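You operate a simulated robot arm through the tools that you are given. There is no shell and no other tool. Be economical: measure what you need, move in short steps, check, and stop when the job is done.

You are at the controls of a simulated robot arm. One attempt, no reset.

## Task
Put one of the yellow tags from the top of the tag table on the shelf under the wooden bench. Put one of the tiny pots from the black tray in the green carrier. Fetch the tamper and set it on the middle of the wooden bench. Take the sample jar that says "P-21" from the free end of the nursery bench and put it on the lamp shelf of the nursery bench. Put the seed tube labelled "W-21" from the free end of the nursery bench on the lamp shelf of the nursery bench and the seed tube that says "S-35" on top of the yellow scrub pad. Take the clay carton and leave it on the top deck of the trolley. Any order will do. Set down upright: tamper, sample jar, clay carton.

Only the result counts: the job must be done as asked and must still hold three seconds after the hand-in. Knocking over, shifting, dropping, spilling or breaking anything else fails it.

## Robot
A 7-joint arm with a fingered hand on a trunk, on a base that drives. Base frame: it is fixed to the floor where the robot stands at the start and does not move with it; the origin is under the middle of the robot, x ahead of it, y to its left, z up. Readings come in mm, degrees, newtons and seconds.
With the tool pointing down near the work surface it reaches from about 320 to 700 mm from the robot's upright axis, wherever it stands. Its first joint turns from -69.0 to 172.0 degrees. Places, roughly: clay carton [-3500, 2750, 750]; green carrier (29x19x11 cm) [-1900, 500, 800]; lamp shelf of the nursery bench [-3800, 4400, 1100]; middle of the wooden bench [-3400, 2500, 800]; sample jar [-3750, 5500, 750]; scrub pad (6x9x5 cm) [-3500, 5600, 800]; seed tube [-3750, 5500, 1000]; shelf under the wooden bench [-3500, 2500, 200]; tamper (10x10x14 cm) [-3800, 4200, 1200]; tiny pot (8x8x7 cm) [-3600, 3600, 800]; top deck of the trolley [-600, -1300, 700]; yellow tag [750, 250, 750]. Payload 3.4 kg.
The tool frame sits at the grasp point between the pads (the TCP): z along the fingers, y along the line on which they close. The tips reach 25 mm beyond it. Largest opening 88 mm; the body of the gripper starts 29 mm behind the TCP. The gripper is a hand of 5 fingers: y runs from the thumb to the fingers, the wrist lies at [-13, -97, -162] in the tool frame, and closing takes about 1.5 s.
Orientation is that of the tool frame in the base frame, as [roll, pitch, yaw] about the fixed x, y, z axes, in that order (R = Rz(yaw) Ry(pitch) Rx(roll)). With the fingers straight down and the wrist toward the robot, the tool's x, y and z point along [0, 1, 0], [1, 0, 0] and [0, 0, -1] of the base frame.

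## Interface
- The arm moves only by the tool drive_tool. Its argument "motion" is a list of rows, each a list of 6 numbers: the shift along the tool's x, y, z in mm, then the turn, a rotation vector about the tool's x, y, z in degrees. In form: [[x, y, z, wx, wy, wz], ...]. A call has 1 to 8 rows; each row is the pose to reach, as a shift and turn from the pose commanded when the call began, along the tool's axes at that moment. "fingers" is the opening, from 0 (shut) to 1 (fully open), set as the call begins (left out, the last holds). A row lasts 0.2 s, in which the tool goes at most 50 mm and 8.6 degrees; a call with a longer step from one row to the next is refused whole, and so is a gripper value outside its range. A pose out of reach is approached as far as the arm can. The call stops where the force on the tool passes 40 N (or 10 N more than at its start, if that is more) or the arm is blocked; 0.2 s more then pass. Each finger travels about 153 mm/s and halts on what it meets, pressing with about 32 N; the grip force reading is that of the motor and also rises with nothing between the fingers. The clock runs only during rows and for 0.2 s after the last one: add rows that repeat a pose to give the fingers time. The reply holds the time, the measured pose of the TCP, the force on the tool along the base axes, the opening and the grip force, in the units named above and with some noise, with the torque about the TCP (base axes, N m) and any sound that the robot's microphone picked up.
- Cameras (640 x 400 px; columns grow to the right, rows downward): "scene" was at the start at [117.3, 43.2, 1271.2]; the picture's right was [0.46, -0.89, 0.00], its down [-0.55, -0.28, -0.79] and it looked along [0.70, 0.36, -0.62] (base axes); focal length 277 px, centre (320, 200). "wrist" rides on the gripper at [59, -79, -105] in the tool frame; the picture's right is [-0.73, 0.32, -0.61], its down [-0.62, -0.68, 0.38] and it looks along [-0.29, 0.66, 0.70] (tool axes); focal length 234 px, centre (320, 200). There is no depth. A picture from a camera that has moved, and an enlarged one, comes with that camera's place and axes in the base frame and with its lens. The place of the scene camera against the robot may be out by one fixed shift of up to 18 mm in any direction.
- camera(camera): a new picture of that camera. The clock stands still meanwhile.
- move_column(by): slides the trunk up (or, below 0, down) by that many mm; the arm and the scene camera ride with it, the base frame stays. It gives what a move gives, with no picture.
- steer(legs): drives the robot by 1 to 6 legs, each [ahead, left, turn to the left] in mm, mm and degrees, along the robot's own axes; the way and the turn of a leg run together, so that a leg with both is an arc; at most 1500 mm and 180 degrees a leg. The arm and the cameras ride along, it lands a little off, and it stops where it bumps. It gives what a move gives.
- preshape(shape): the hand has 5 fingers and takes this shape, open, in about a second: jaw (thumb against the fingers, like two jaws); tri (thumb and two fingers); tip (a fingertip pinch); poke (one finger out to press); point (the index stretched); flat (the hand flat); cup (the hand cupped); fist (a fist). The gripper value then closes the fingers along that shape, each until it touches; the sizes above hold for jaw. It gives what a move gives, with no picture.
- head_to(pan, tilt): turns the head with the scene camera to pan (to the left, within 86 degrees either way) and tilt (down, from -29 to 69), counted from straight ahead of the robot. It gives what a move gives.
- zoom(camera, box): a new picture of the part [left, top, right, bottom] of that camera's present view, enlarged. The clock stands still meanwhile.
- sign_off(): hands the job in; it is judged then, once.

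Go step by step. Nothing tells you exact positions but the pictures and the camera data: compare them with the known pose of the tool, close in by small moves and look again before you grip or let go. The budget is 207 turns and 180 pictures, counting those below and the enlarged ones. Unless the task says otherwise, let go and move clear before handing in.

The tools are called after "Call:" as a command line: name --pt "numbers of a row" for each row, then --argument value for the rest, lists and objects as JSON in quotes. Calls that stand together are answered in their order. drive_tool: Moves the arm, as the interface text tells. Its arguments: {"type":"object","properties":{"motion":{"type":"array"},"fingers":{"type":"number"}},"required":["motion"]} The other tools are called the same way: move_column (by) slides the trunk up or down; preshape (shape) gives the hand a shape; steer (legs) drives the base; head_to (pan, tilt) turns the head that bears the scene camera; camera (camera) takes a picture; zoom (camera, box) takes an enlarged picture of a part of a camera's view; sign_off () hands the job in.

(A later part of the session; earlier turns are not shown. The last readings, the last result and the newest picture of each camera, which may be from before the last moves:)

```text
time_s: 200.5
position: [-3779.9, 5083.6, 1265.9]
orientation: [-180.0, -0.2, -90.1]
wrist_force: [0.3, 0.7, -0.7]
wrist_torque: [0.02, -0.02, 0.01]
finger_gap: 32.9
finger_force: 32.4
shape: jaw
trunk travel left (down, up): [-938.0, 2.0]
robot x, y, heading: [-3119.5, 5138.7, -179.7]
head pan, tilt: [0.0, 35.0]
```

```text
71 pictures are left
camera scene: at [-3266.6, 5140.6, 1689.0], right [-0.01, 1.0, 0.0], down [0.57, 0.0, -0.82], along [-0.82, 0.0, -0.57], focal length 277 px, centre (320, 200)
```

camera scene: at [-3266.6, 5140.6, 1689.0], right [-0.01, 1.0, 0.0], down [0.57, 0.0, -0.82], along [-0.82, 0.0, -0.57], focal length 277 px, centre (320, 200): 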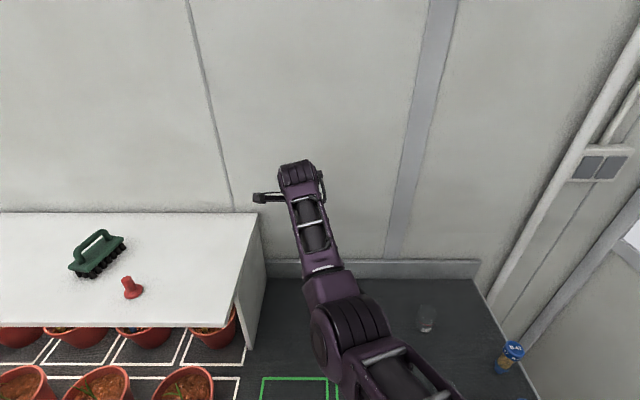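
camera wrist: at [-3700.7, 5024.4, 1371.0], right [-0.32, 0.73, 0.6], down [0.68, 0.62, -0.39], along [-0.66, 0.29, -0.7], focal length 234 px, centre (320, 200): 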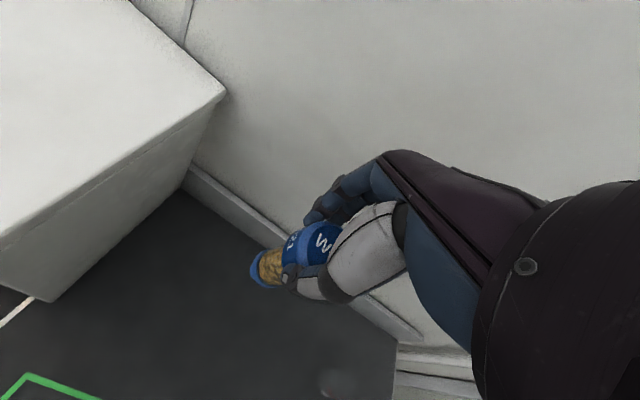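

Call:
steer --legs '[[0, 235, 0]]'

Call:
zoom --camera "wrist" --box '[180, 180, 380, 320]'

Call:
zoom --camera "scene" --box '[220, 140, 400, 300]'

```text
time_s: 202.3
position: [-3779.0, 4849.1, 1264.5]
orientation: [-179.9, -0.2, -90.3]
wrist_force: [0.0, 1.4, -1.0]
wrist_torque: [-0.02, 0.0, -0.02]
finger_gap: 32.7
finger_force: 32.0
shape: jaw
trunk travel left (down, up): [-938.0, 2.0]
robot x, y, heading: [-3119.4, 4899.4, -179.8]
head pan, tilt: [0.0, 35.0]
```

```text
2.86 times, centred on (280, 250) of wrist
camera zoom: at [-3699.6, 4790.0, 1371.0], right [-0.32, 0.73, 0.6], down [0.68, 0.62, -0.39], along [-0.66, 0.29, -0.7], focal length 669 px, centre (434, 57)
```

zoom: 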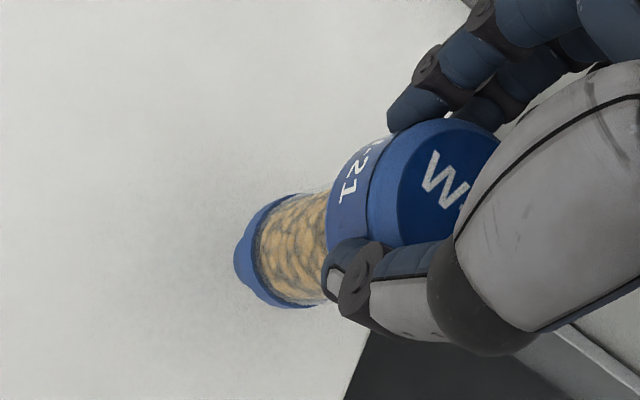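

```text
2.50 times, centred on (310, 220) of scene
camera zoom: at [-3265.4, 4906.1, 1689.0], right [0.0, 1.0, 0.0], down [0.57, 0.0, -0.82], along [-0.82, 0.0, -0.57], focal length 693 px, centre (345, 150)
```

zoom: 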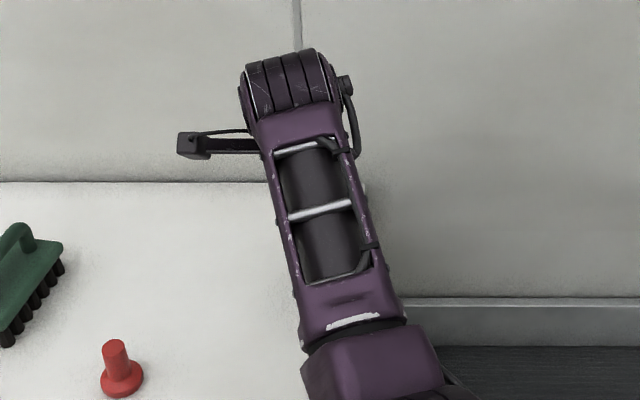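

The tube looks upright (axis points at the nadir). The shelf's right edge is at y≈4924, so this spot is fine. I'll lower with the trunk.

Call:
move_column --by -24

Call:
drive_tool --pt "0 0 3 0 0 0" --pt "0 0 6 0 0 0" --pt "0 0 9 0 0 0" --pt "0 0 12 0 0 0" --pt "0 0 15 0 0 0"

```text
time_s: 203.0
position: [-3775.3, 4845.7, 1246.1]
orientation: [179.3, -0.2, -90.2]
wrist_force: [-1.5, -2.2, 23.6]
wrist_torque: [0.1, 0.29, 0.04]
finger_gap: 33.6
finger_force: 31.7
shape: jaw
trunk travel left (down, up): [-914.0, 26.0]
robot x, y, heading: [-3122.0, 4903.9, -179.5]
head pan, tilt: [0.0, 35.0]
```

```text
time_s: 204.2
position: [-3778.1, 4846.5, 1226.0]
orientation: [-179.9, -0.2, -90.1]
wrist_force: [-0.4, 0.3, 0.4]
wrist_torque: [-0.03, 0.02, 0.01]
finger_gap: 21.3
finger_force: 32.3
shape: jaw
trunk travel left (down, up): [-914.0, 26.0]
robot x, y, heading: [-3115.5, 4902.2, -180.0]
head pan, tilt: [0.0, 35.0]
```

It touched earlier than expected and the fingers slid down the tube. I'll look.

Call:
camera --camera "wrist"

Call:
zoom --camera "scene" --box '[220, 140, 400, 300]'

```text
68 pictures are left
camera wrist: at [-3698.8, 4788.0, 1331.0], right [-0.32, 0.73, 0.6], down [0.68, 0.62, -0.38], along [-0.65, 0.29, -0.7], focal length 234 px, centre (320, 200)
```

wrist: 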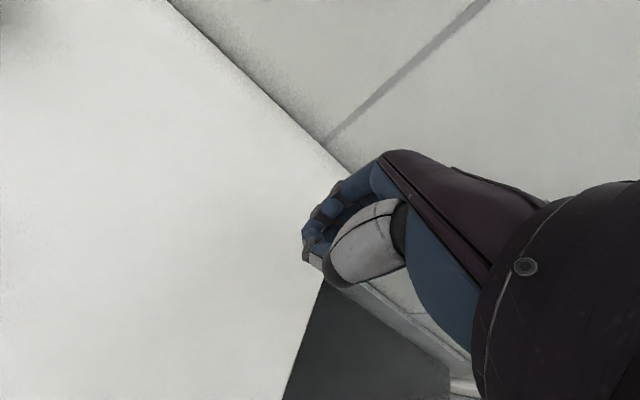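

```text
2.50 times, centred on (310, 220) of scene
camera zoom: at [-3264.4, 4904.1, 1665.0], right [-0.01, 1.0, 0.0], down [0.57, 0.0, -0.82], along [-0.82, 0.0, -0.57], focal length 693 px, centre (345, 150)
```

zoom: 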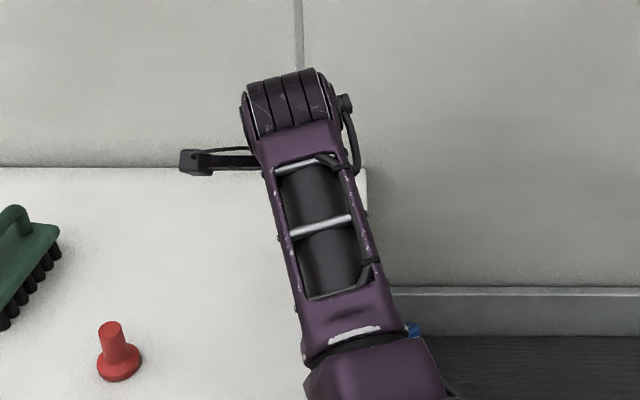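

Call:
drive_tool --pt "0 0 -20 0 0 0" --pt "0 0 -38 0 0 0" --pt "0 0 -38 0 0 0"

Call:
camera --camera "wrist"

Call:
camera --camera "scene"

```text
time_s: 205.0
position: [-3788.3, 4846.1, 1261.8]
orientation: [-179.9, -0.2, -90.1]
wrist_force: [-0.4, 0.0, 0.1]
wrist_torque: [0.03, -0.01, -0.01]
finger_gap: 21.5
finger_force: 31.8
shape: jaw
out of reach, approached as far as the arm can: row 2, 3
trunk travel left (down, up): [-914.0, 26.0]
robot x, y, heading: [-3118.8, 4902.7, -179.6]
head pan, tilt: [0.0, 35.0]
```

```text
66 pictures are left
camera wrist: at [-3708.2, 4788.0, 1367.8], right [-0.32, 0.73, 0.6], down [0.68, 0.62, -0.39], along [-0.66, 0.29, -0.7], focal length 234 px, centre (320, 200)
```

wrist: 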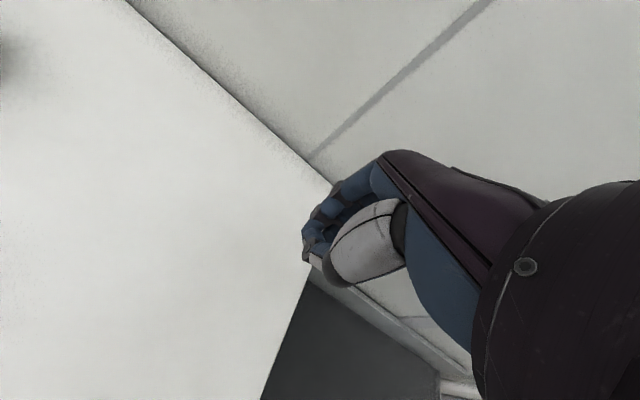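

```text
65 pictures are left
camera scene: at [-3265.7, 4904.5, 1665.0], right [-0.01, 1.0, 0.0], down [0.57, 0.0, -0.82], along [-0.82, 0.0, -0.57], focal length 277 px, centre (320, 200)
```

scene: 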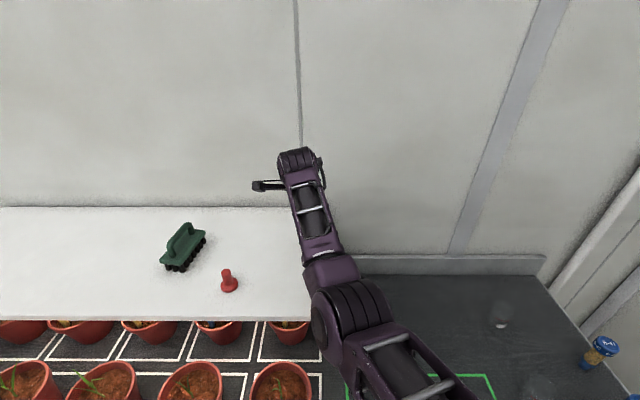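

Call:
zoom --camera "scene" --box '[240, 140, 380, 280]'

Call:
zoom --camera "wrist" --box '[260, 180, 420, 320]'

```text
2.86 times, centred on (310, 210) of scene
camera zoom: at [-3265.7, 4904.5, 1665.0], right [-0.01, 1.0, 0.0], down [0.57, 0.0, -0.82], along [-0.82, 0.0, -0.57], focal length 792 px, centre (349, 171)
```

zoom: 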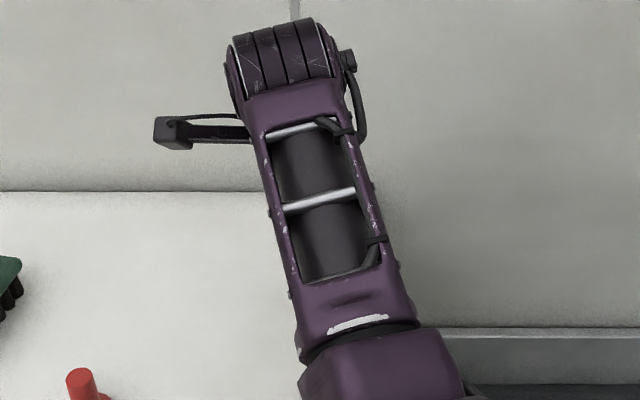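

```text
2.86 times, centred on (340, 250) of wrist
camera zoom: at [-3708.2, 4788.0, 1367.8], right [-0.32, 0.73, 0.6], down [0.68, 0.62, -0.39], along [-0.66, 0.29, -0.7], focal length 669 px, centre (263, 57)
```

zoom: 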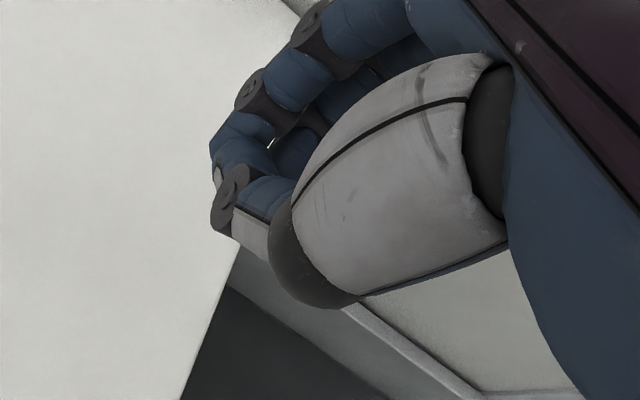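

I can't tell whether the tube is still in the hand. I'll back up 200 mm to clear the view.

Call:
steer --legs '[[-250, 0, 0]]'

Call:
camera --camera "scene"

Call:
camera --camera "wrist"

```text
time_s: 206.8
position: [-3535.5, 4843.2, 1261.8]
orientation: [-179.9, -0.2, -89.7]
wrist_force: [-0.2, 0.1, -0.1]
wrist_torque: [0.02, -0.01, -0.05]
finger_gap: 21.3
finger_force: 31.7
shape: jaw
trunk travel left (down, up): [-914.0, 26.0]
robot x, y, heading: [-2864.2, 4899.8, -179.4]
head pan, tilt: [0.0, 35.0]
```

```text
62 pictures are left
camera scene: at [-3015.1, 4905.5, 1664.9], right [-0.01, 1.0, 0.0], down [0.57, 0.01, -0.82], along [-0.82, -0.01, -0.57], focal length 277 px, centre (320, 200)
```

scene: 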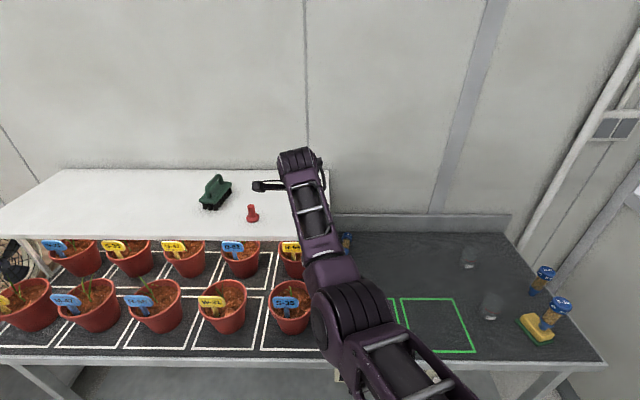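

```text
61 pictures are left
camera wrist: at [-3456.5, 4785.6, 1367.2], right [-0.33, 0.73, 0.6], down [0.68, 0.62, -0.38], along [-0.66, 0.28, -0.7], focal length 234 px, centre (320, 200)
```

wrist: 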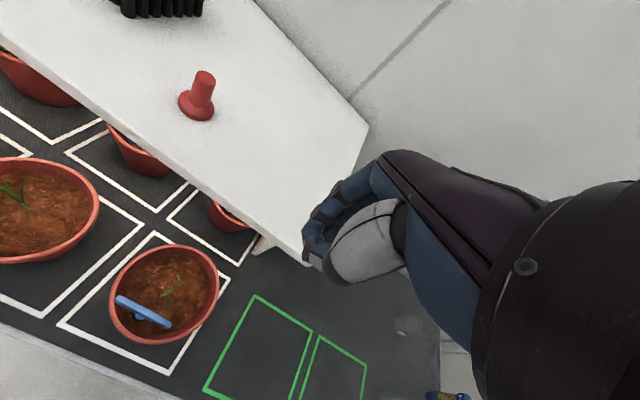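

Call:
steer --legs '[[-150, 150, 0]]'

Call:
camera --camera "scene"

Call:
zoom --camera "scene" --box '[340, 180, 500, 300]'

```text
time_s: 208.4
position: [-3390.6, 4695.3, 1261.0]
orientation: [-179.8, -0.2, -89.8]
wrist_force: [-0.5, 0.0, 0.4]
wrist_torque: [0.01, 0.0, 0.02]
finger_gap: 21.4
finger_force: 32.4
shape: jaw
trunk travel left (down, up): [-914.0, 26.0]
robot x, y, heading: [-2721.1, 4756.5, -179.3]
head pan, tilt: [0.0, 35.0]
```

```text
60 pictures are left
camera scene: at [-2870.8, 4758.3, 1664.9], right [-0.01, 1.0, 0.0], down [0.57, 0.01, -0.82], along [-0.82, -0.01, -0.57], focal length 277 px, centre (320, 200)
```

scene: 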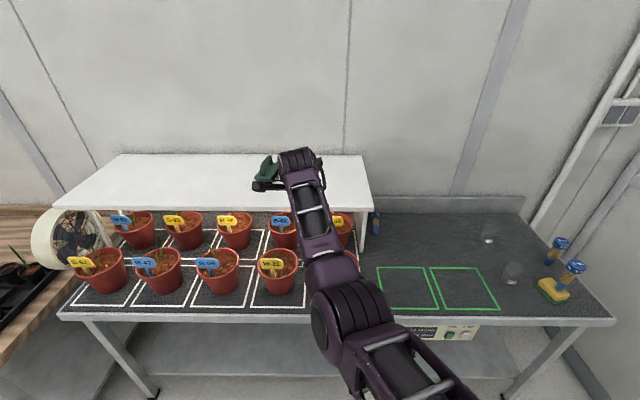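

```text
3.33 times, centred on (420, 240) of scene
camera zoom: at [-2870.8, 4758.3, 1664.9], right [-0.01, 1.0, 0.0], down [0.57, 0.01, -0.82], along [-0.82, -0.01, -0.57], focal length 924 px, centre (-13, 67)
```

zoom: 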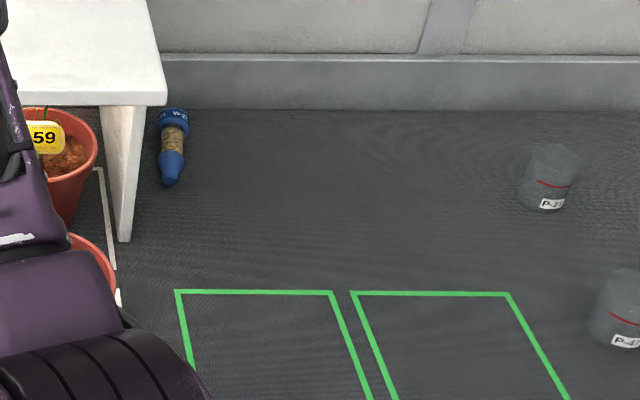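

The tube was squeezed out and now lies on the bench at about (-3860, 5000), axis along x. I'll pick it up lying: turn the hand 90° in free space, then approach.

Call:
steer --legs '[[0, -300, -0.7]]'

Call:
move_column --by -300

Call:
drive_tool --pt "0 0 0 0 0 -8.5" --pt "0 0 0 0 0 -17" --pt "0 0 0 0 0 -25.5" --pt "0 0 0 0 0 -34" --pt "0 0 0 0 0 -42.5" --pt "0 0 0 0 0 -51" --pt "0 0 0 0 0 -59.5" --pt "0 0 0 0 0 -68" --fingers 0.8

Call:
drive_tool --pt "0 0 0 0 0 -8" --pt "0 0 0 0 0 -16" --pt "0 0 0 0 0 -22" --pt "0 0 0 0 0 -22"

Call:
camera --camera "wrist"

Call:
camera --camera "scene"

```text
time_s: 210.5
position: [-3393.1, 5004.2, 1261.6]
orientation: [-179.9, -0.1, -90.2]
wrist_force: [0.9, -0.1, -0.4]
wrist_torque: [-0.04, 0.02, 0.0]
finger_gap: 21.5
finger_force: 32.0
shape: jaw
trunk travel left (down, up): [-914.0, 26.0]
robot x, y, heading: [-2723.9, 5061.4, -179.8]
head pan, tilt: [0.0, 35.0]
```

```text
time_s: 213.5
position: [-3392.8, 5005.3, 962.6]
orientation: [180.0, -0.2, -90.2]
wrist_force: [0.3, -0.1, -0.7]
wrist_torque: [0.03, 0.02, 0.02]
finger_gap: 21.4
finger_force: 32.0
shape: jaw
trunk travel left (down, up): [-614.0, 326.0]
robot x, y, heading: [-2719.2, 5063.3, -179.6]
head pan, tilt: [0.0, 35.0]
```

```text
time_s: 215.3
position: [-3380.8, 5009.3, 960.3]
orientation: [179.8, -0.1, -22.6]
wrist_force: [-1.1, 0.8, 0.2]
wrist_torque: [0.0, -0.01, 0.01]
finger_gap: 70.2
finger_force: 0.0
shape: jaw
out of reach, approached as far as the arm can: row 8
trunk travel left (down, up): [-614.0, 326.0]
robot x, y, heading: [-2725.9, 5061.9, -179.8]
head pan, tilt: [0.0, 35.0]
```

```text
time_s: 216.3
position: [-3349.3, 5003.3, 963.2]
orientation: [179.5, 1.5, -1.5]
wrist_force: [0.2, 0.5, 0.2]
wrist_torque: [0.0, 0.01, 0.0]
finger_gap: 70.2
finger_force: 0.1
shape: jaw
out of reach, approached as far as the arm can: row 1, 2, 3, 4
trunk travel left (down, up): [-614.0, 326.0]
robot x, y, heading: [-2726.5, 5059.9, -179.6]
head pan, tilt: [0.0, 35.0]
```

```text
58 pictures are left
camera wrist: at [-3285.4, 5083.1, 1066.1], right [-0.72, -0.3, 0.63], down [-0.62, 0.69, -0.37], along [-0.32, -0.66, -0.68], focal length 234 px, centre (320, 200)
```

wrist: 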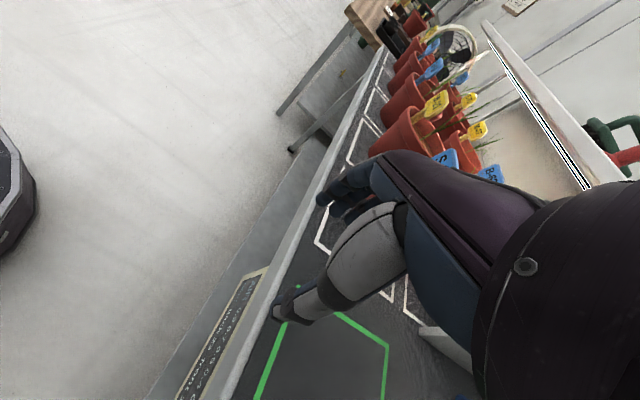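

```text
57 pictures are left
camera scene: at [-2872.1, 5062.9, 1365.0], right [-0.01, 1.0, 0.0], down [0.57, 0.0, -0.82], along [-0.82, 0.0, -0.57], focal length 277 px, centre (320, 200)
```

scene: 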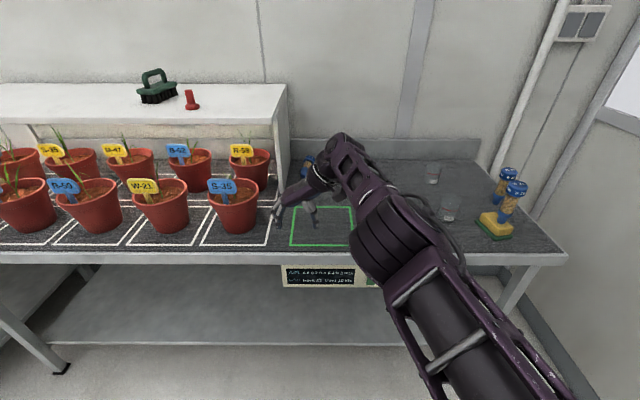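

In this orientation the reach is shorter. I'll drive closer with the hand high, then extend at a lower, more favourable height.

Call:
steer --legs '[[410, 0, 0]]'

Call:
drive_tool --pt "-20 0 20 0 -4 0" --pt "-50 0 35 0 -8 0" --pt "-80 0 50 0 -14 0" --pt "-100 0 60 0 -20 0" --pt "-110 0 60 0 -20 0"

Call:
camera --camera "wrist"

Call:
camera --camera "scene"

```text
time_s: 218.9
position: [-3766.9, 5000.1, 963.3]
orientation: [179.4, 1.4, -1.3]
wrist_force: [0.5, 0.9, -0.8]
wrist_torque: [-0.04, -0.02, -0.02]
finger_gap: 70.4
finger_force: 0.1
shape: jaw
trunk travel left (down, up): [-614.0, 326.0]
robot x, y, heading: [-3145.0, 5058.7, -179.5]
head pan, tilt: [0.0, 35.0]
```

```text
time_s: 220.1
position: [-3814.4, 5005.3, 890.2]
orientation: [179.5, 21.6, -1.5]
wrist_force: [0.2, 1.0, 0.8]
wrist_torque: [-0.01, 0.0, 0.0]
finger_gap: 70.3
finger_force: 0.1
shape: jaw
out of reach, approached as far as the arm can: row 1, 2, 3, 4, 5
trunk travel left (down, up): [-614.0, 326.0]
robot x, y, heading: [-3146.9, 5056.8, -179.6]
head pan, tilt: [0.0, 35.0]
```

```text
56 pictures are left
camera wrist: at [-3719.2, 5084.2, 965.8], right [-0.46, -0.31, 0.83], down [-0.71, 0.7, -0.13], along [-0.54, -0.65, -0.54], focal length 234 px, centre (320, 200)
```

wrist: 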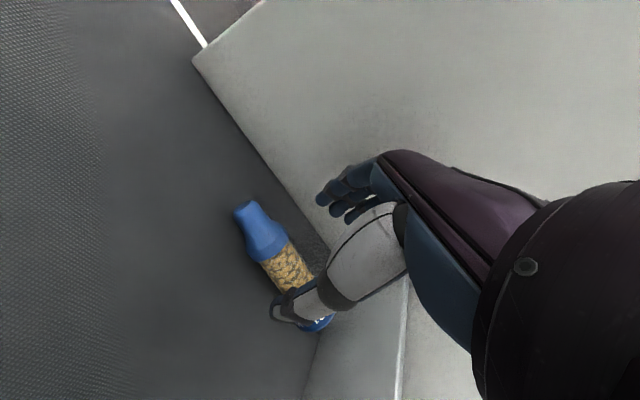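

```text
55 pictures are left
camera scene: at [-3288.5, 5058.2, 1365.2], right [-0.01, 1.0, 0.0], down [0.57, 0.01, -0.82], along [-0.82, -0.01, -0.57], focal length 277 px, centre (320, 200)
```

scene: 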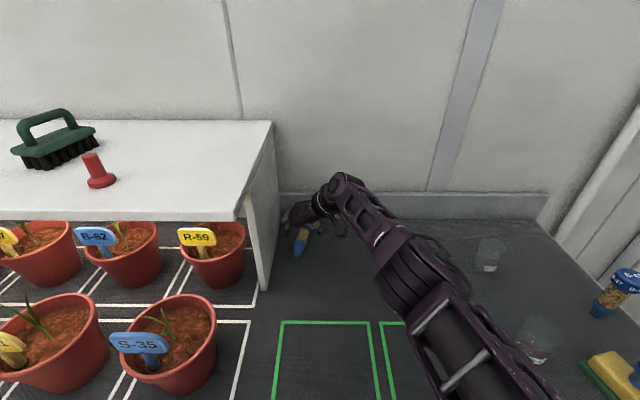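

The tube's glass centre is at about (-3842, 5013), with its axis ~11° off x. I'll inch the base in, yaw the hand 9°, and lower.

Call:
steer --legs '[[20, 0, 0]]'

Call:
drive_tool --pt "3 -7 8 0 0 5" --pt "7 -7 18 0 0 9" --pt "9 -7 23 0 0 9"

Call:
zoom --camera "wrist" --box '[180, 160, 400, 340]'

```text
time_s: 220.9
position: [-3835.5, 5008.5, 888.5]
orientation: [179.2, 21.5, -1.6]
wrist_force: [0.4, -0.2, -0.1]
wrist_torque: [-0.02, 0.05, 0.0]
finger_gap: 70.0
finger_force: 0.0
shape: jaw
trunk travel left (down, up): [-614.0, 326.0]
robot x, y, heading: [-3162.4, 5057.1, -179.5]
head pan, tilt: [0.0, 35.0]
```

```text
time_s: 221.7
position: [-3833.8, 5014.5, 864.0]
orientation: [176.0, 21.1, -11.1]
wrist_force: [-0.1, 0.7, -0.8]
wrist_torque: [-0.02, -0.02, 0.01]
finger_gap: 70.3
finger_force: 0.0
shape: jaw
trunk travel left (down, up): [-614.0, 326.0]
robot x, y, heading: [-3160.4, 5058.2, -179.3]
head pan, tilt: [0.0, 35.0]
```

```text
2.22 times, centred on (290, 250) of wrist
camera zoom: at [-3728.2, 5081.5, 937.7], right [-0.5, -0.19, 0.85], down [-0.6, 0.78, -0.18], along [-0.63, -0.59, -0.5], focal length 520 px, centre (387, 89)
```

zoom: 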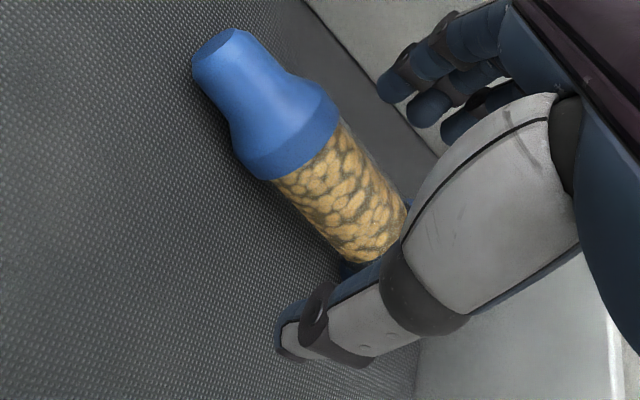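

Call:
drive_tool --pt "1 0 3 0 0 0" --pt "2 0 6 0 0 0" --pt "3 0 8 0 0 0"

Call:
drive_tool --pt "0 0 0 0 0 0" --pt "0 0 0 0 0 0" --pt "0 0 0 0 0 0" --pt "0 0 0 0 0 0" --pt "0 0 0 0 0 0" --fingers 0

Call:
zoom --camera "wrist" --box '[180, 160, 400, 340]'

```text
time_s: 222.5
position: [-3835.4, 5013.5, 855.7]
orientation: [176.0, 21.1, -11.0]
wrist_force: [0.6, 0.9, -0.2]
wrist_torque: [0.01, -0.01, 0.01]
finger_gap: 70.6
finger_force: 0.1
shape: jaw
trunk travel left (down, up): [-614.0, 326.0]
robot x, y, heading: [-3165.8, 5055.3, -179.6]
head pan, tilt: [0.0, 35.0]
```

```text
time_s: 223.7
position: [-3835.6, 5014.4, 856.1]
orientation: [175.9, 21.0, -11.2]
wrist_force: [0.1, 0.2, -0.1]
wrist_torque: [0.0, -0.01, 0.03]
finger_gap: 4.6
finger_force: 32.4
shape: jaw
trunk travel left (down, up): [-614.0, 326.0]
robot x, y, heading: [-3162.1, 5058.5, -179.4]
head pan, tilt: [0.0, 35.0]
```

```text
2.22 times, centred on (290, 250) of wrist
camera zoom: at [-3729.2, 5081.9, 928.1], right [-0.5, -0.19, 0.85], down [-0.6, 0.78, -0.18], along [-0.63, -0.59, -0.5], focal length 520 px, centre (387, 89)
```

zoom: 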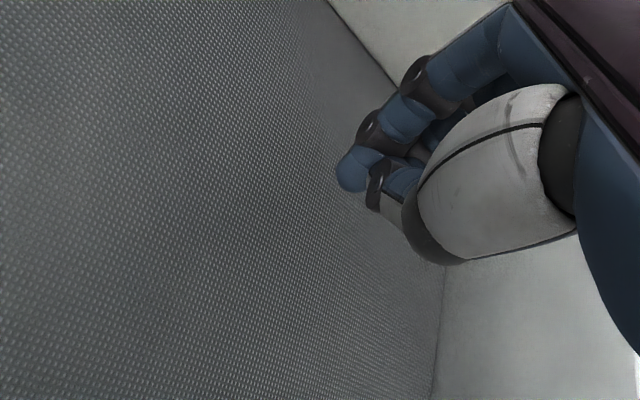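

The tube slipped away. I'll raise the hand and look.

Call:
move_column --by 120

Call:
camera --camera "scene"

Call:
camera --camera "wrist"

```text
time_s: 225.2
position: [-3834.5, 5013.4, 976.5]
orientation: [175.9, 21.1, -11.3]
wrist_force: [0.1, -0.1, -0.7]
wrist_torque: [0.04, -0.03, 0.0]
finger_gap: 4.7
finger_force: 32.4
shape: jaw
trunk travel left (down, up): [-734.0, 206.0]
robot x, y, heading: [-3159.5, 5054.6, -179.5]
head pan, tilt: [0.0, 35.0]
```

```text
52 pictures are left
camera scene: at [-3309.3, 5060.1, 1485.0], right [-0.01, 1.0, 0.0], down [0.57, 0.01, -0.82], along [-0.82, -0.01, -0.57], focal length 277 px, centre (320, 200)
```

scene: 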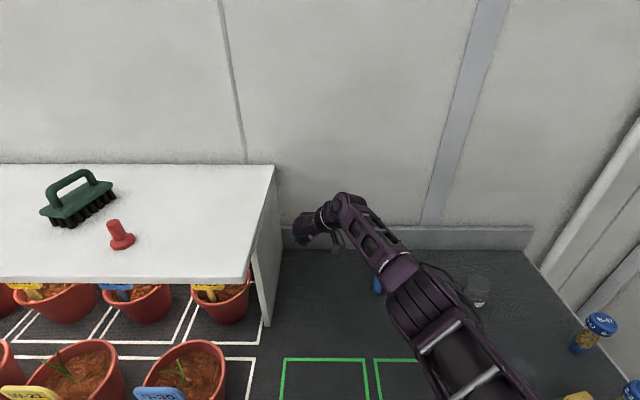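

```text
51 pictures are left
camera wrist: at [-3729.2, 5081.9, 1048.0], right [-0.5, -0.19, 0.85], down [-0.6, 0.78, -0.18], along [-0.63, -0.59, -0.5], focal length 234 px, centre (320, 200)
```

wrist: 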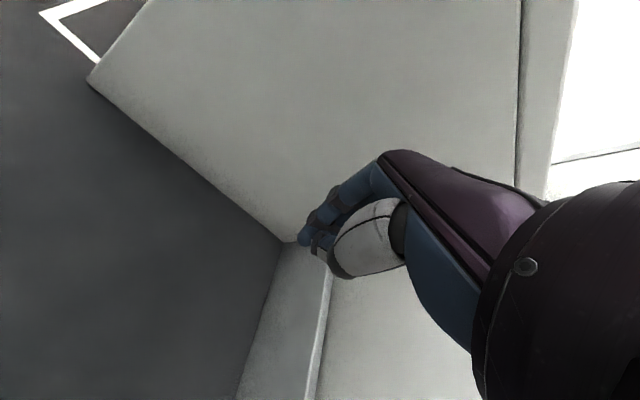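

The tube rolled to about (-3810, 5216) on the bench. I'll back off for a clear view of it.

Call:
steer --legs '[[-300, 250, 0]]'

Call:
head_to --pan -20 --tilt 40

Call:
camera --camera "scene"

```text
time_s: 226.5
position: [-3746.1, 4959.6, 973.4]
orientation: [176.8, 21.4, -12.4]
wrist_force: [-2.9, 10.6, -2.1]
wrist_torque: [-0.09, -0.06, -0.19]
finger_gap: 2.7
finger_force: 31.7
shape: jaw
trunk travel left (down, up): [-734.0, 206.0]
robot x, y, heading: [-3067.0, 4981.9, -179.7]
head pan, tilt: [0.0, 35.0]
stopped in leg 1: the force on the tool passed its limit at 50 N (the readings are from after the stop); the commanded pose is now the measured one
```

```text
time_s: 227.3
position: [-3746.1, 4958.5, 974.7]
orientation: [176.5, 21.4, -12.4]
wrist_force: [0.1, 13.3, -0.2]
wrist_torque: [-0.26, 0.01, -0.06]
finger_gap: 2.5
finger_force: 32.3
shape: jaw
trunk travel left (down, up): [-734.0, 206.0]
robot x, y, heading: [-3069.0, 4984.4, -179.5]
head pan, tilt: [-20.0, 40.0]
```

```text
50 pictures are left
camera scene: at [-3207.7, 5020.5, 1477.4], right [0.34, 0.94, 0.0], down [0.6, -0.22, -0.77], along [-0.72, 0.26, -0.64], focal length 277 px, centre (320, 200)
```

scene: 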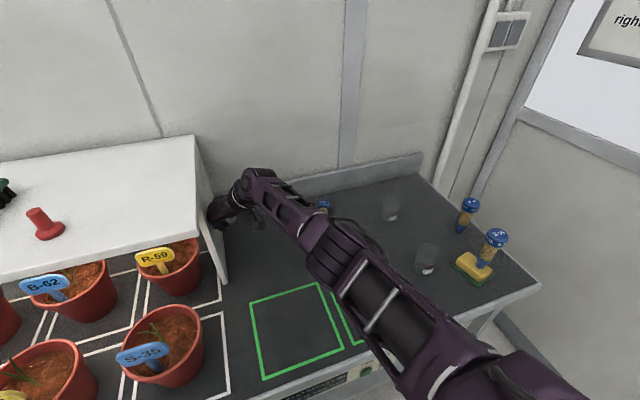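

The diagonal move touched the lamp-shelf side panel, so I'll move right, away from it, then straight back.

Call:
steer --legs '[[0, -60, 0], [-350, 0, 0]]'

Call:
camera --camera "scene"

```text
time_s: 230.2
position: [-3399.6, 5018.3, 974.3]
orientation: [176.6, 21.3, -12.1]
wrist_force: [-0.4, 0.7, 0.0]
wrist_torque: [-0.02, 0.0, -0.02]
finger_gap: 3.5
finger_force: 31.9
shape: jaw
trunk travel left (down, up): [-734.0, 206.0]
robot x, y, heading: [-2721.4, 5049.3, -179.7]
head pan, tilt: [-20.0, 40.0]
```

```text
49 pictures are left
camera scene: at [-2861.3, 5080.0, 1477.5], right [0.34, 0.94, 0.0], down [0.6, -0.22, -0.77], along [-0.72, 0.26, -0.64], focal length 277 px, centre (320, 200)
```

scene: 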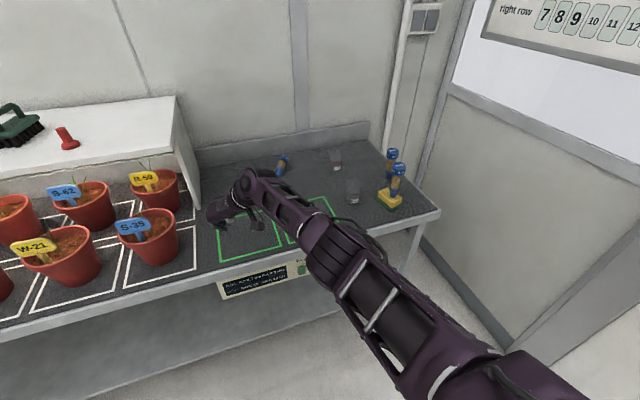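

Call:
zoom --camera "scene" --box '[240, 130, 360, 210]'

```text
5.00 times, centred on (300, 170) of scene
camera zoom: at [-2861.3, 5080.0, 1477.5], right [0.34, 0.94, 0.0], down [0.6, -0.22, -0.77], along [-0.72, 0.26, -0.64], focal length 1387 px, centre (420, 350)
```

zoom: 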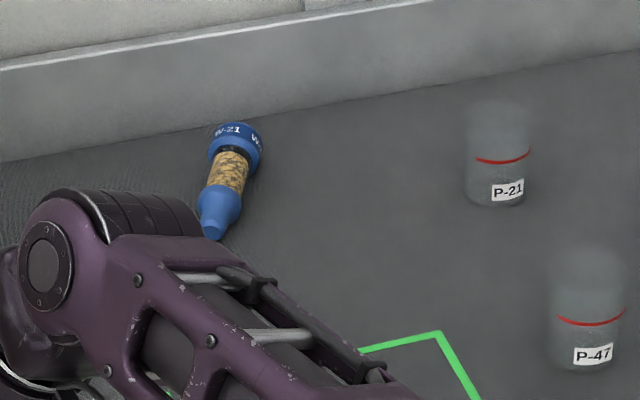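

W-21 now lies from (-3779, 5234) to (-3896, 5285). I'll un-tilt the hand and set the yaw to match (-24°).

Call:
drive_tool --pt "20 0 0 0 7 0" --pt "40 0 0 0 14 0" --pt "50 0 0 0 21 0" --pt "50 0 0 0 21 0" --fingers 0.8

Call:
drive_tool --pt "0 0 20 -1 0 6" --pt "0 0 50 -3 0 12" --pt "0 0 70 -3 0 12" --pt "0 0 70 -3 0 12"

```text
time_s: 231.2
position: [-3347.7, 5009.1, 955.8]
orientation: [176.8, 0.3, -10.9]
wrist_force: [0.4, -0.1, -0.1]
wrist_torque: [0.03, 0.01, 0.03]
finger_gap: 70.0
finger_force: 0.1
shape: jaw
out of reach, approached as far as the arm can: row 3, 4
trunk travel left (down, up): [-734.0, 206.0]
robot x, y, heading: [-2723.3, 5047.6, -179.7]
head pan, tilt: [-20.0, 40.0]
```

```text
time_s: 232.2
position: [-3346.8, 5005.7, 887.2]
orientation: [173.8, -0.6, -22.8]
wrist_force: [-0.1, 0.3, -0.6]
wrist_torque: [0.0, -0.02, -0.02]
finger_gap: 70.1
finger_force: 0.0
shape: jaw
trunk travel left (down, up): [-734.0, 206.0]
robot x, y, heading: [-2720.0, 5047.8, -179.7]
head pan, tilt: [-20.0, 40.0]
```

Call:
drive_tool --pt "0 0 -40 2 0 0" --pt "0 0 -80 4 0 0" --pt "0 0 -120 6 0 0" --pt "-10 0 -145 6 0 0" --pt "-10 0 -145 6 0 0"

Call:
move_column --by -100

Call:
steer --legs '[[0, -245, 0], [420, 0, 0]]'

Call:
camera --camera "wrist"

```text
time_s: 233.4
position: [-3353.1, 5022.5, 1031.5]
orientation: [179.9, -0.7, -22.9]
wrist_force: [-0.1, -0.4, -0.6]
wrist_torque: [0.01, -0.02, -0.03]
finger_gap: 70.3
finger_force: 0.0
shape: jaw
trunk travel left (down, up): [-734.0, 206.0]
robot x, y, heading: [-2720.6, 5048.2, -179.4]
head pan, tilt: [-20.0, 40.0]
```

```text
time_s: 234.7
position: [-3352.5, 5022.3, 931.5]
orientation: [179.8, -0.6, -22.9]
wrist_force: [0.1, 0.4, -0.4]
wrist_torque: [0.01, -0.02, 0.04]
finger_gap: 70.2
finger_force: 0.1
shape: jaw
trunk travel left (down, up): [-634.0, 306.0]
robot x, y, heading: [-2721.4, 5046.5, -179.6]
head pan, tilt: [-20.0, 40.0]
```

```text
time_s: 238.7
position: [-3777.6, 5260.6, 931.2]
orientation: [179.8, -0.5, -22.5]
wrist_force: [-1.0, 0.0, -0.5]
wrist_torque: [0.02, 0.0, 0.03]
finger_gap: 70.4
finger_force: 0.1
shape: jaw
trunk travel left (down, up): [-634.0, 306.0]
robot x, y, heading: [-3146.2, 5285.8, -179.3]
head pan, tilt: [-20.0, 40.0]
```

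```text
47 pictures are left
camera wrist: at [-3693.5, 5310.7, 1037.0], right [-0.8, -0.02, 0.6], down [-0.31, 0.87, -0.39], along [-0.51, -0.5, -0.7], focal length 234 px, centre (320, 200)
```

wrist: 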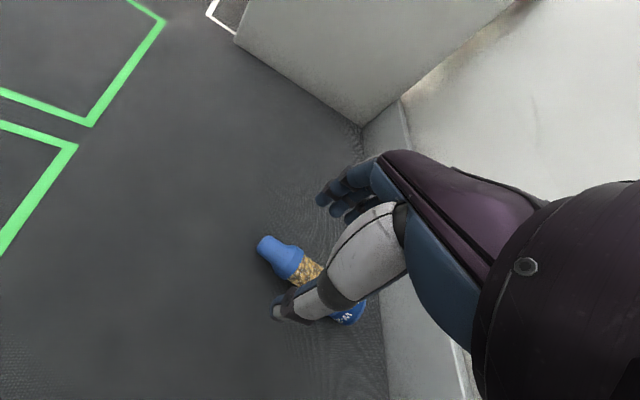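

Call:
steer --legs '[[20, 0, 0]]'

Call:
drive_tool --pt "-10 6 20 0 0 0" --pt "-20 12 40 0 0 0" --pt "-22 14 58 0 0 0" --pt "-22 14 58 0 0 0"

Call:
camera --camera "wrist"

```text
time_s: 239.5
position: [-3796.4, 5260.2, 932.0]
orientation: [179.8, -0.6, -22.5]
wrist_force: [-0.5, 0.1, -0.7]
wrist_torque: [0.0, 0.01, 0.0]
finger_gap: 70.2
finger_force: 0.1
shape: jaw
trunk travel left (down, up): [-634.0, 306.0]
robot x, y, heading: [-3168.7, 5289.9, -179.5]
head pan, tilt: [-20.0, 40.0]
```

```text
time_s: 240.5
position: [-3811.8, 5254.3, 871.9]
orientation: [179.8, -0.4, -22.5]
wrist_force: [-1.0, 0.4, 0.4]
wrist_torque: [0.01, -0.01, -0.03]
finger_gap: 70.3
finger_force: 0.0
shape: jaw
out of reach, approached as far as the arm can: row 3, 4
trunk travel left (down, up): [-634.0, 306.0]
robot x, y, heading: [-3169.0, 5287.9, -179.1]
head pan, tilt: [-20.0, 40.0]
```

```text
46 pictures are left
camera wrist: at [-3728.0, 5304.6, 978.4], right [-0.8, -0.02, 0.6], down [-0.31, 0.87, -0.39], along [-0.51, -0.5, -0.7], focal length 234 px, centre (320, 200)
```

wrist: 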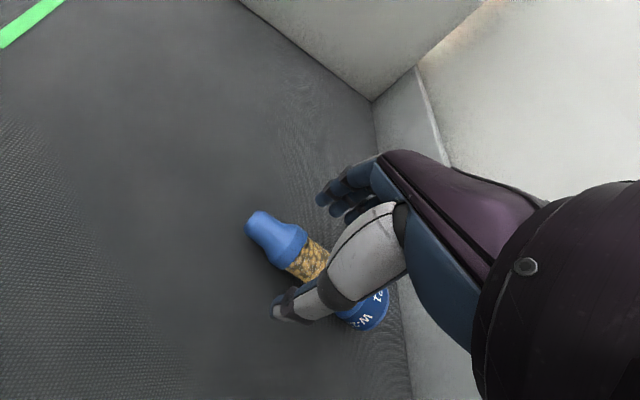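

Call:
move_column --by -23

Call:
drive_tool --pt "0 0 0 0 0 0" --pt "0 0 0 0 0 0" --pt "0 0 0 0 0 0" --fingers 0.4

Call:
zoom --camera "wrist" --box '[200, 170, 420, 340]'

```text
time_s: 241.2
position: [-3812.1, 5254.6, 849.3]
orientation: [179.8, -0.7, -22.5]
wrist_force: [-0.3, 0.1, 0.3]
wrist_torque: [-0.01, 0.04, -0.02]
finger_gap: 70.1
finger_force: 0.0
shape: jaw
trunk travel left (down, up): [-611.0, 329.0]
robot x, y, heading: [-3165.8, 5292.9, -179.5]
head pan, tilt: [-20.0, 40.0]
```

```text
time_s: 242.0
position: [-3811.8, 5254.4, 849.5]
orientation: [179.8, -0.6, -22.5]
wrist_force: [0.4, 0.5, 0.3]
wrist_torque: [-0.02, -0.03, 0.02]
finger_gap: 35.6
finger_force: 0.0
shape: jaw
trunk travel left (down, up): [-611.0, 329.0]
robot x, y, heading: [-3163.8, 5290.4, -179.2]
head pan, tilt: [-20.0, 40.0]
```

```text
2.35 times, centred on (310, 255) of wrist
camera zoom: at [-3728.0, 5304.9, 955.4], right [-0.8, -0.02, 0.6], down [-0.31, 0.87, -0.39], along [-0.51, -0.5, -0.7], focal length 551 px, centre (344, 71)
```

zoom: 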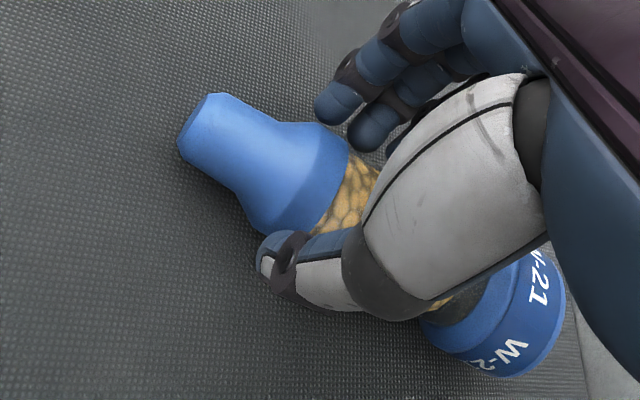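

Well placed around the glass. I'll close fully.

Call:
drive_tool --pt "0 0 0 0 0 0" --pt "0 0 0 0 0 0" --pt "0 0 0 0 0 0" --pt "0 0 0 0 0 0" --fingers 0.1

Call:
move_column --by 60

Call:
camera --camera "wrist"

```text
time_s: 243.0
position: [-3812.4, 5253.9, 846.3]
orientation: [179.9, -0.8, -22.5]
wrist_force: [-0.2, 0.7, -1.0]
wrist_torque: [-0.03, 0.01, -0.02]
finger_gap: 14.2
finger_force: 32.1
shape: jaw
trunk travel left (down, up): [-611.0, 329.0]
robot x, y, heading: [-3166.6, 5289.3, -179.1]
head pan, tilt: [-20.0, 40.0]
```

```text
time_s: 244.0
position: [-3811.3, 5252.0, 909.3]
orientation: [179.9, -0.7, -22.5]
wrist_force: [1.1, -0.2, -0.3]
wrist_torque: [0.01, -0.02, 0.01]
finger_gap: 14.3
finger_force: 31.6
shape: jaw
trunk travel left (down, up): [-671.0, 269.0]
robot x, y, heading: [-3166.2, 5287.6, -179.5]
head pan, tilt: [-20.0, 40.0]
```

```text
44 pictures are left
camera wrist: at [-3728.1, 5305.0, 1015.3], right [-0.8, -0.02, 0.6], down [-0.31, 0.87, -0.39], along [-0.51, -0.5, -0.7], focal length 234 px, centre (320, 200)
```

wrist: 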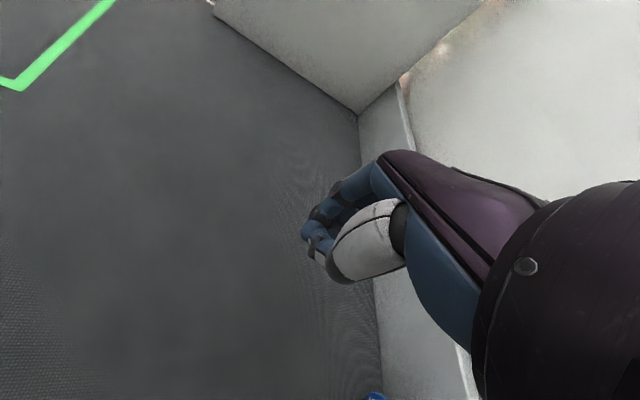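

It rolled out under the thumb again. I'll back off and look where it lies.

Call:
steer --legs '[[-330, 60, 0]]'

Call:
zoom --camera "scene" --box '[220, 100, 400, 220]'

```text
time_s: 246.2
position: [-3485.2, 5197.9, 909.5]
orientation: [179.8, -0.6, -22.3]
wrist_force: [0.0, 0.4, 0.0]
wrist_torque: [0.06, -0.02, 0.01]
finger_gap: 14.3
finger_force: 31.3
shape: jaw
trunk travel left (down, up): [-671.0, 269.0]
robot x, y, heading: [-2836.3, 5236.4, -179.3]
head pan, tilt: [-20.0, 40.0]
```

```text
3.33 times, centred on (310, 160) of scene
camera zoom: at [-2977.9, 5265.6, 1414.5], right [0.33, 0.94, 0.0], down [0.61, -0.21, -0.77], along [-0.72, 0.25, -0.64], focal length 924 px, centre (353, 333)
```

zoom: 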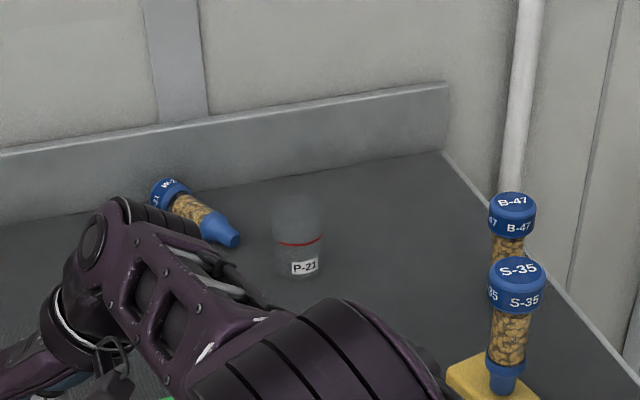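

The tube lies near the backsplash, with P-21 close by. I'll move the jar P-21 first (needed anyway), so I rotate the hand back to face forward.

Call:
drive_tool --pt "0 0 -20 0 0 8.5" --pt "0 0 -40 0 0 17" --pt "0 0 -60 0 0 25.5" --pt "0 0 -80 0 0 34" --pt "0 0 -90 0 0 42.5" --pt "0 0 -90 0 0 51" --pt "0 0 -90 0 0 59.5" --pt "0 0 -90 0 0 67.5" --fingers 1

Call:
steer --legs '[[0, -290, -0.7]]'

Call:
camera --camera "wrist"

```text
time_s: 248.0
position: [-3539.1, 5178.9, 999.0]
orientation: [-179.6, -0.3, -89.8]
wrist_force: [0.6, 0.2, 0.8]
wrist_torque: [0.02, 0.02, -0.01]
finger_gap: 87.8
finger_force: 0.1
shape: jaw
out of reach, approached as far as the arm can: row 1, 2, 3, 4, 5, 6, 7, 8
trunk travel left (down, up): [-671.0, 269.0]
robot x, y, heading: [-2837.8, 5235.5, -179.2]
head pan, tilt: [-20.0, 40.0]
```

```text
time_s: 250.0
position: [-3543.0, 5473.2, 1000.2]
orientation: [-179.5, -0.4, -90.2]
wrist_force: [0.5, 0.0, -1.0]
wrist_torque: [-0.01, -0.02, 0.01]
finger_gap: 87.5
finger_force: 0.1
shape: jaw
trunk travel left (down, up): [-671.0, 269.0]
robot x, y, heading: [-2842.2, 5524.2, -179.9]
head pan, tilt: [-20.0, 40.0]
```

```text
42 pictures are left
camera wrist: at [-3465.2, 5415.7, 1106.4], right [-0.33, 0.73, 0.6], down [0.69, 0.62, -0.38], along [-0.65, 0.29, -0.7], focal length 234 px, centre (320, 200)
```

wrist: 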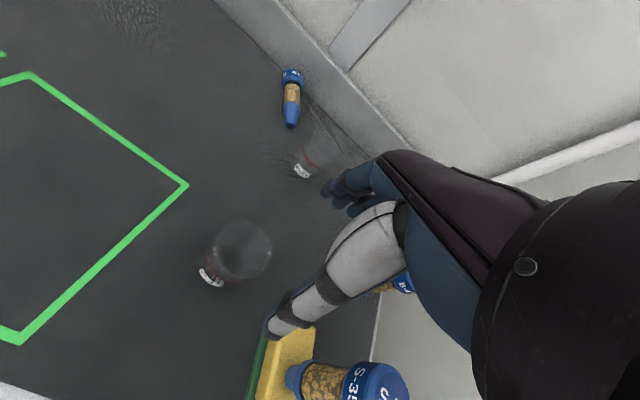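

Call:
steer --legs '[[230, -10, 0]]'

Call:
camera --camera "wrist"

```text
time_s: 251.7
position: [-3772.4, 5479.0, 999.0]
orientation: [-179.6, -0.3, -90.0]
wrist_force: [-0.5, 0.4, -0.2]
wrist_torque: [-0.01, 0.03, 0.04]
finger_gap: 87.9
finger_force: 0.1
shape: jaw
trunk travel left (down, up): [-671.0, 269.0]
robot x, y, heading: [-3071.9, 5534.8, -179.3]
head pan, tilt: [-20.0, 40.0]
```

```text
41 pictures are left
camera wrist: at [-3694.0, 5421.3, 1106.2], right [-0.33, 0.73, 0.6], down [0.69, 0.62, -0.38], along [-0.65, 0.29, -0.7], focal length 234 px, centre (320, 200)
```

wrist: 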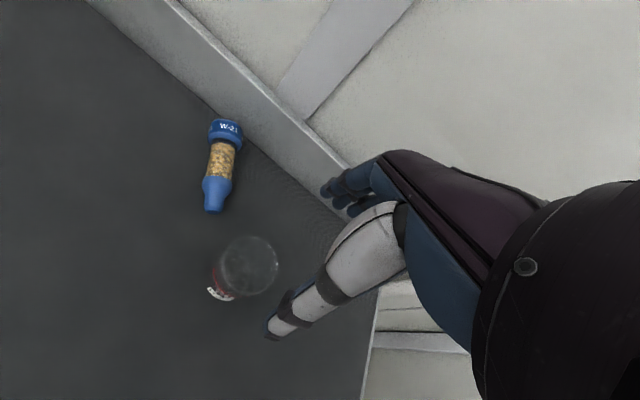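

P-21 is at (-3764, 5473). I'll narrow the opening to stay clear of the tube, align, and lower with the trunk.

Call:
drive_tool --pt "0 -8 0 0 0 0" --pt "0 -8 0 0 0 0" --fingers 0.82

Call:
move_column --by -65

Call:
camera --camera "wrist"

```text
time_s: 252.3
position: [-3772.1, 5479.5, 1000.2]
orientation: [-179.5, -0.4, -90.0]
wrist_force: [1.2, 0.8, -0.1]
wrist_torque: [-0.02, -0.02, 0.04]
finger_gap: 72.1
finger_force: 0.1
shape: jaw
out of reach, approached as far as the arm can: row 1, 2
trunk travel left (down, up): [-671.0, 269.0]
robot x, y, heading: [-3072.8, 5531.0, -179.4]
head pan, tilt: [-20.0, 40.0]
```

```text
time_s: 253.4
position: [-3772.6, 5479.2, 935.0]
orientation: [-179.5, -0.5, -90.0]
wrist_force: [-0.9, 0.4, -0.4]
wrist_torque: [0.04, -0.03, 0.01]
finger_gap: 72.5
finger_force: 0.0
shape: jaw
trunk travel left (down, up): [-606.0, 334.0]
robot x, y, heading: [-3072.6, 5533.7, -179.5]
head pan, tilt: [-20.0, 40.0]
```

```text
40 pictures are left
camera wrist: at [-3693.6, 5421.3, 1041.5], right [-0.33, 0.73, 0.6], down [0.68, 0.62, -0.38], along [-0.65, 0.29, -0.7], focal length 234 px, centre (320, 200)
```

wrist: 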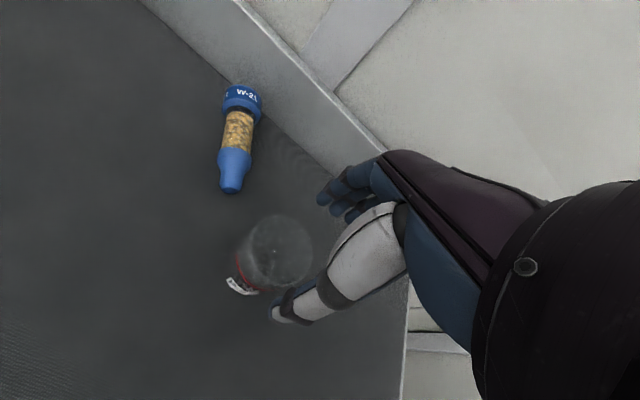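

Call:
steer --legs '[[-13, 11, 0]]'

Call:
camera --camera "wrist"

```text
time_s: 254.1
position: [-3758.9, 5468.4, 934.1]
orientation: [-179.4, -0.4, -90.0]
wrist_force: [-0.1, 0.4, 0.0]
wrist_torque: [0.02, 0.01, 0.0]
finger_gap: 72.5
finger_force: 0.0
shape: jaw
trunk travel left (down, up): [-606.0, 334.0]
robot x, y, heading: [-3057.7, 5520.8, -179.3]
head pan, tilt: [-20.0, 40.0]
```

```text
39 pictures are left
camera wrist: at [-3680.9, 5410.4, 1041.3], right [-0.33, 0.73, 0.6], down [0.69, 0.62, -0.38], along [-0.65, 0.29, -0.7], focal length 234 px, centre (320, 200)
```

wrist: 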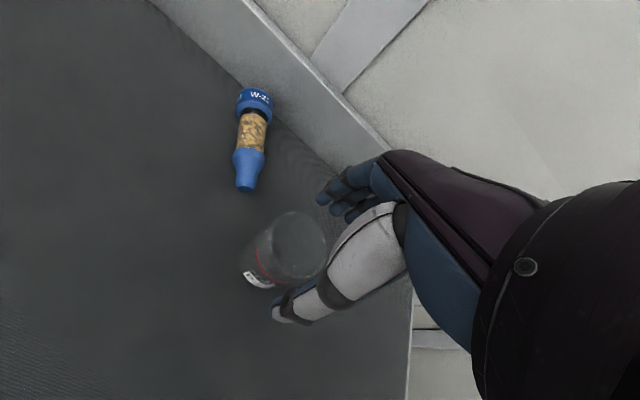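

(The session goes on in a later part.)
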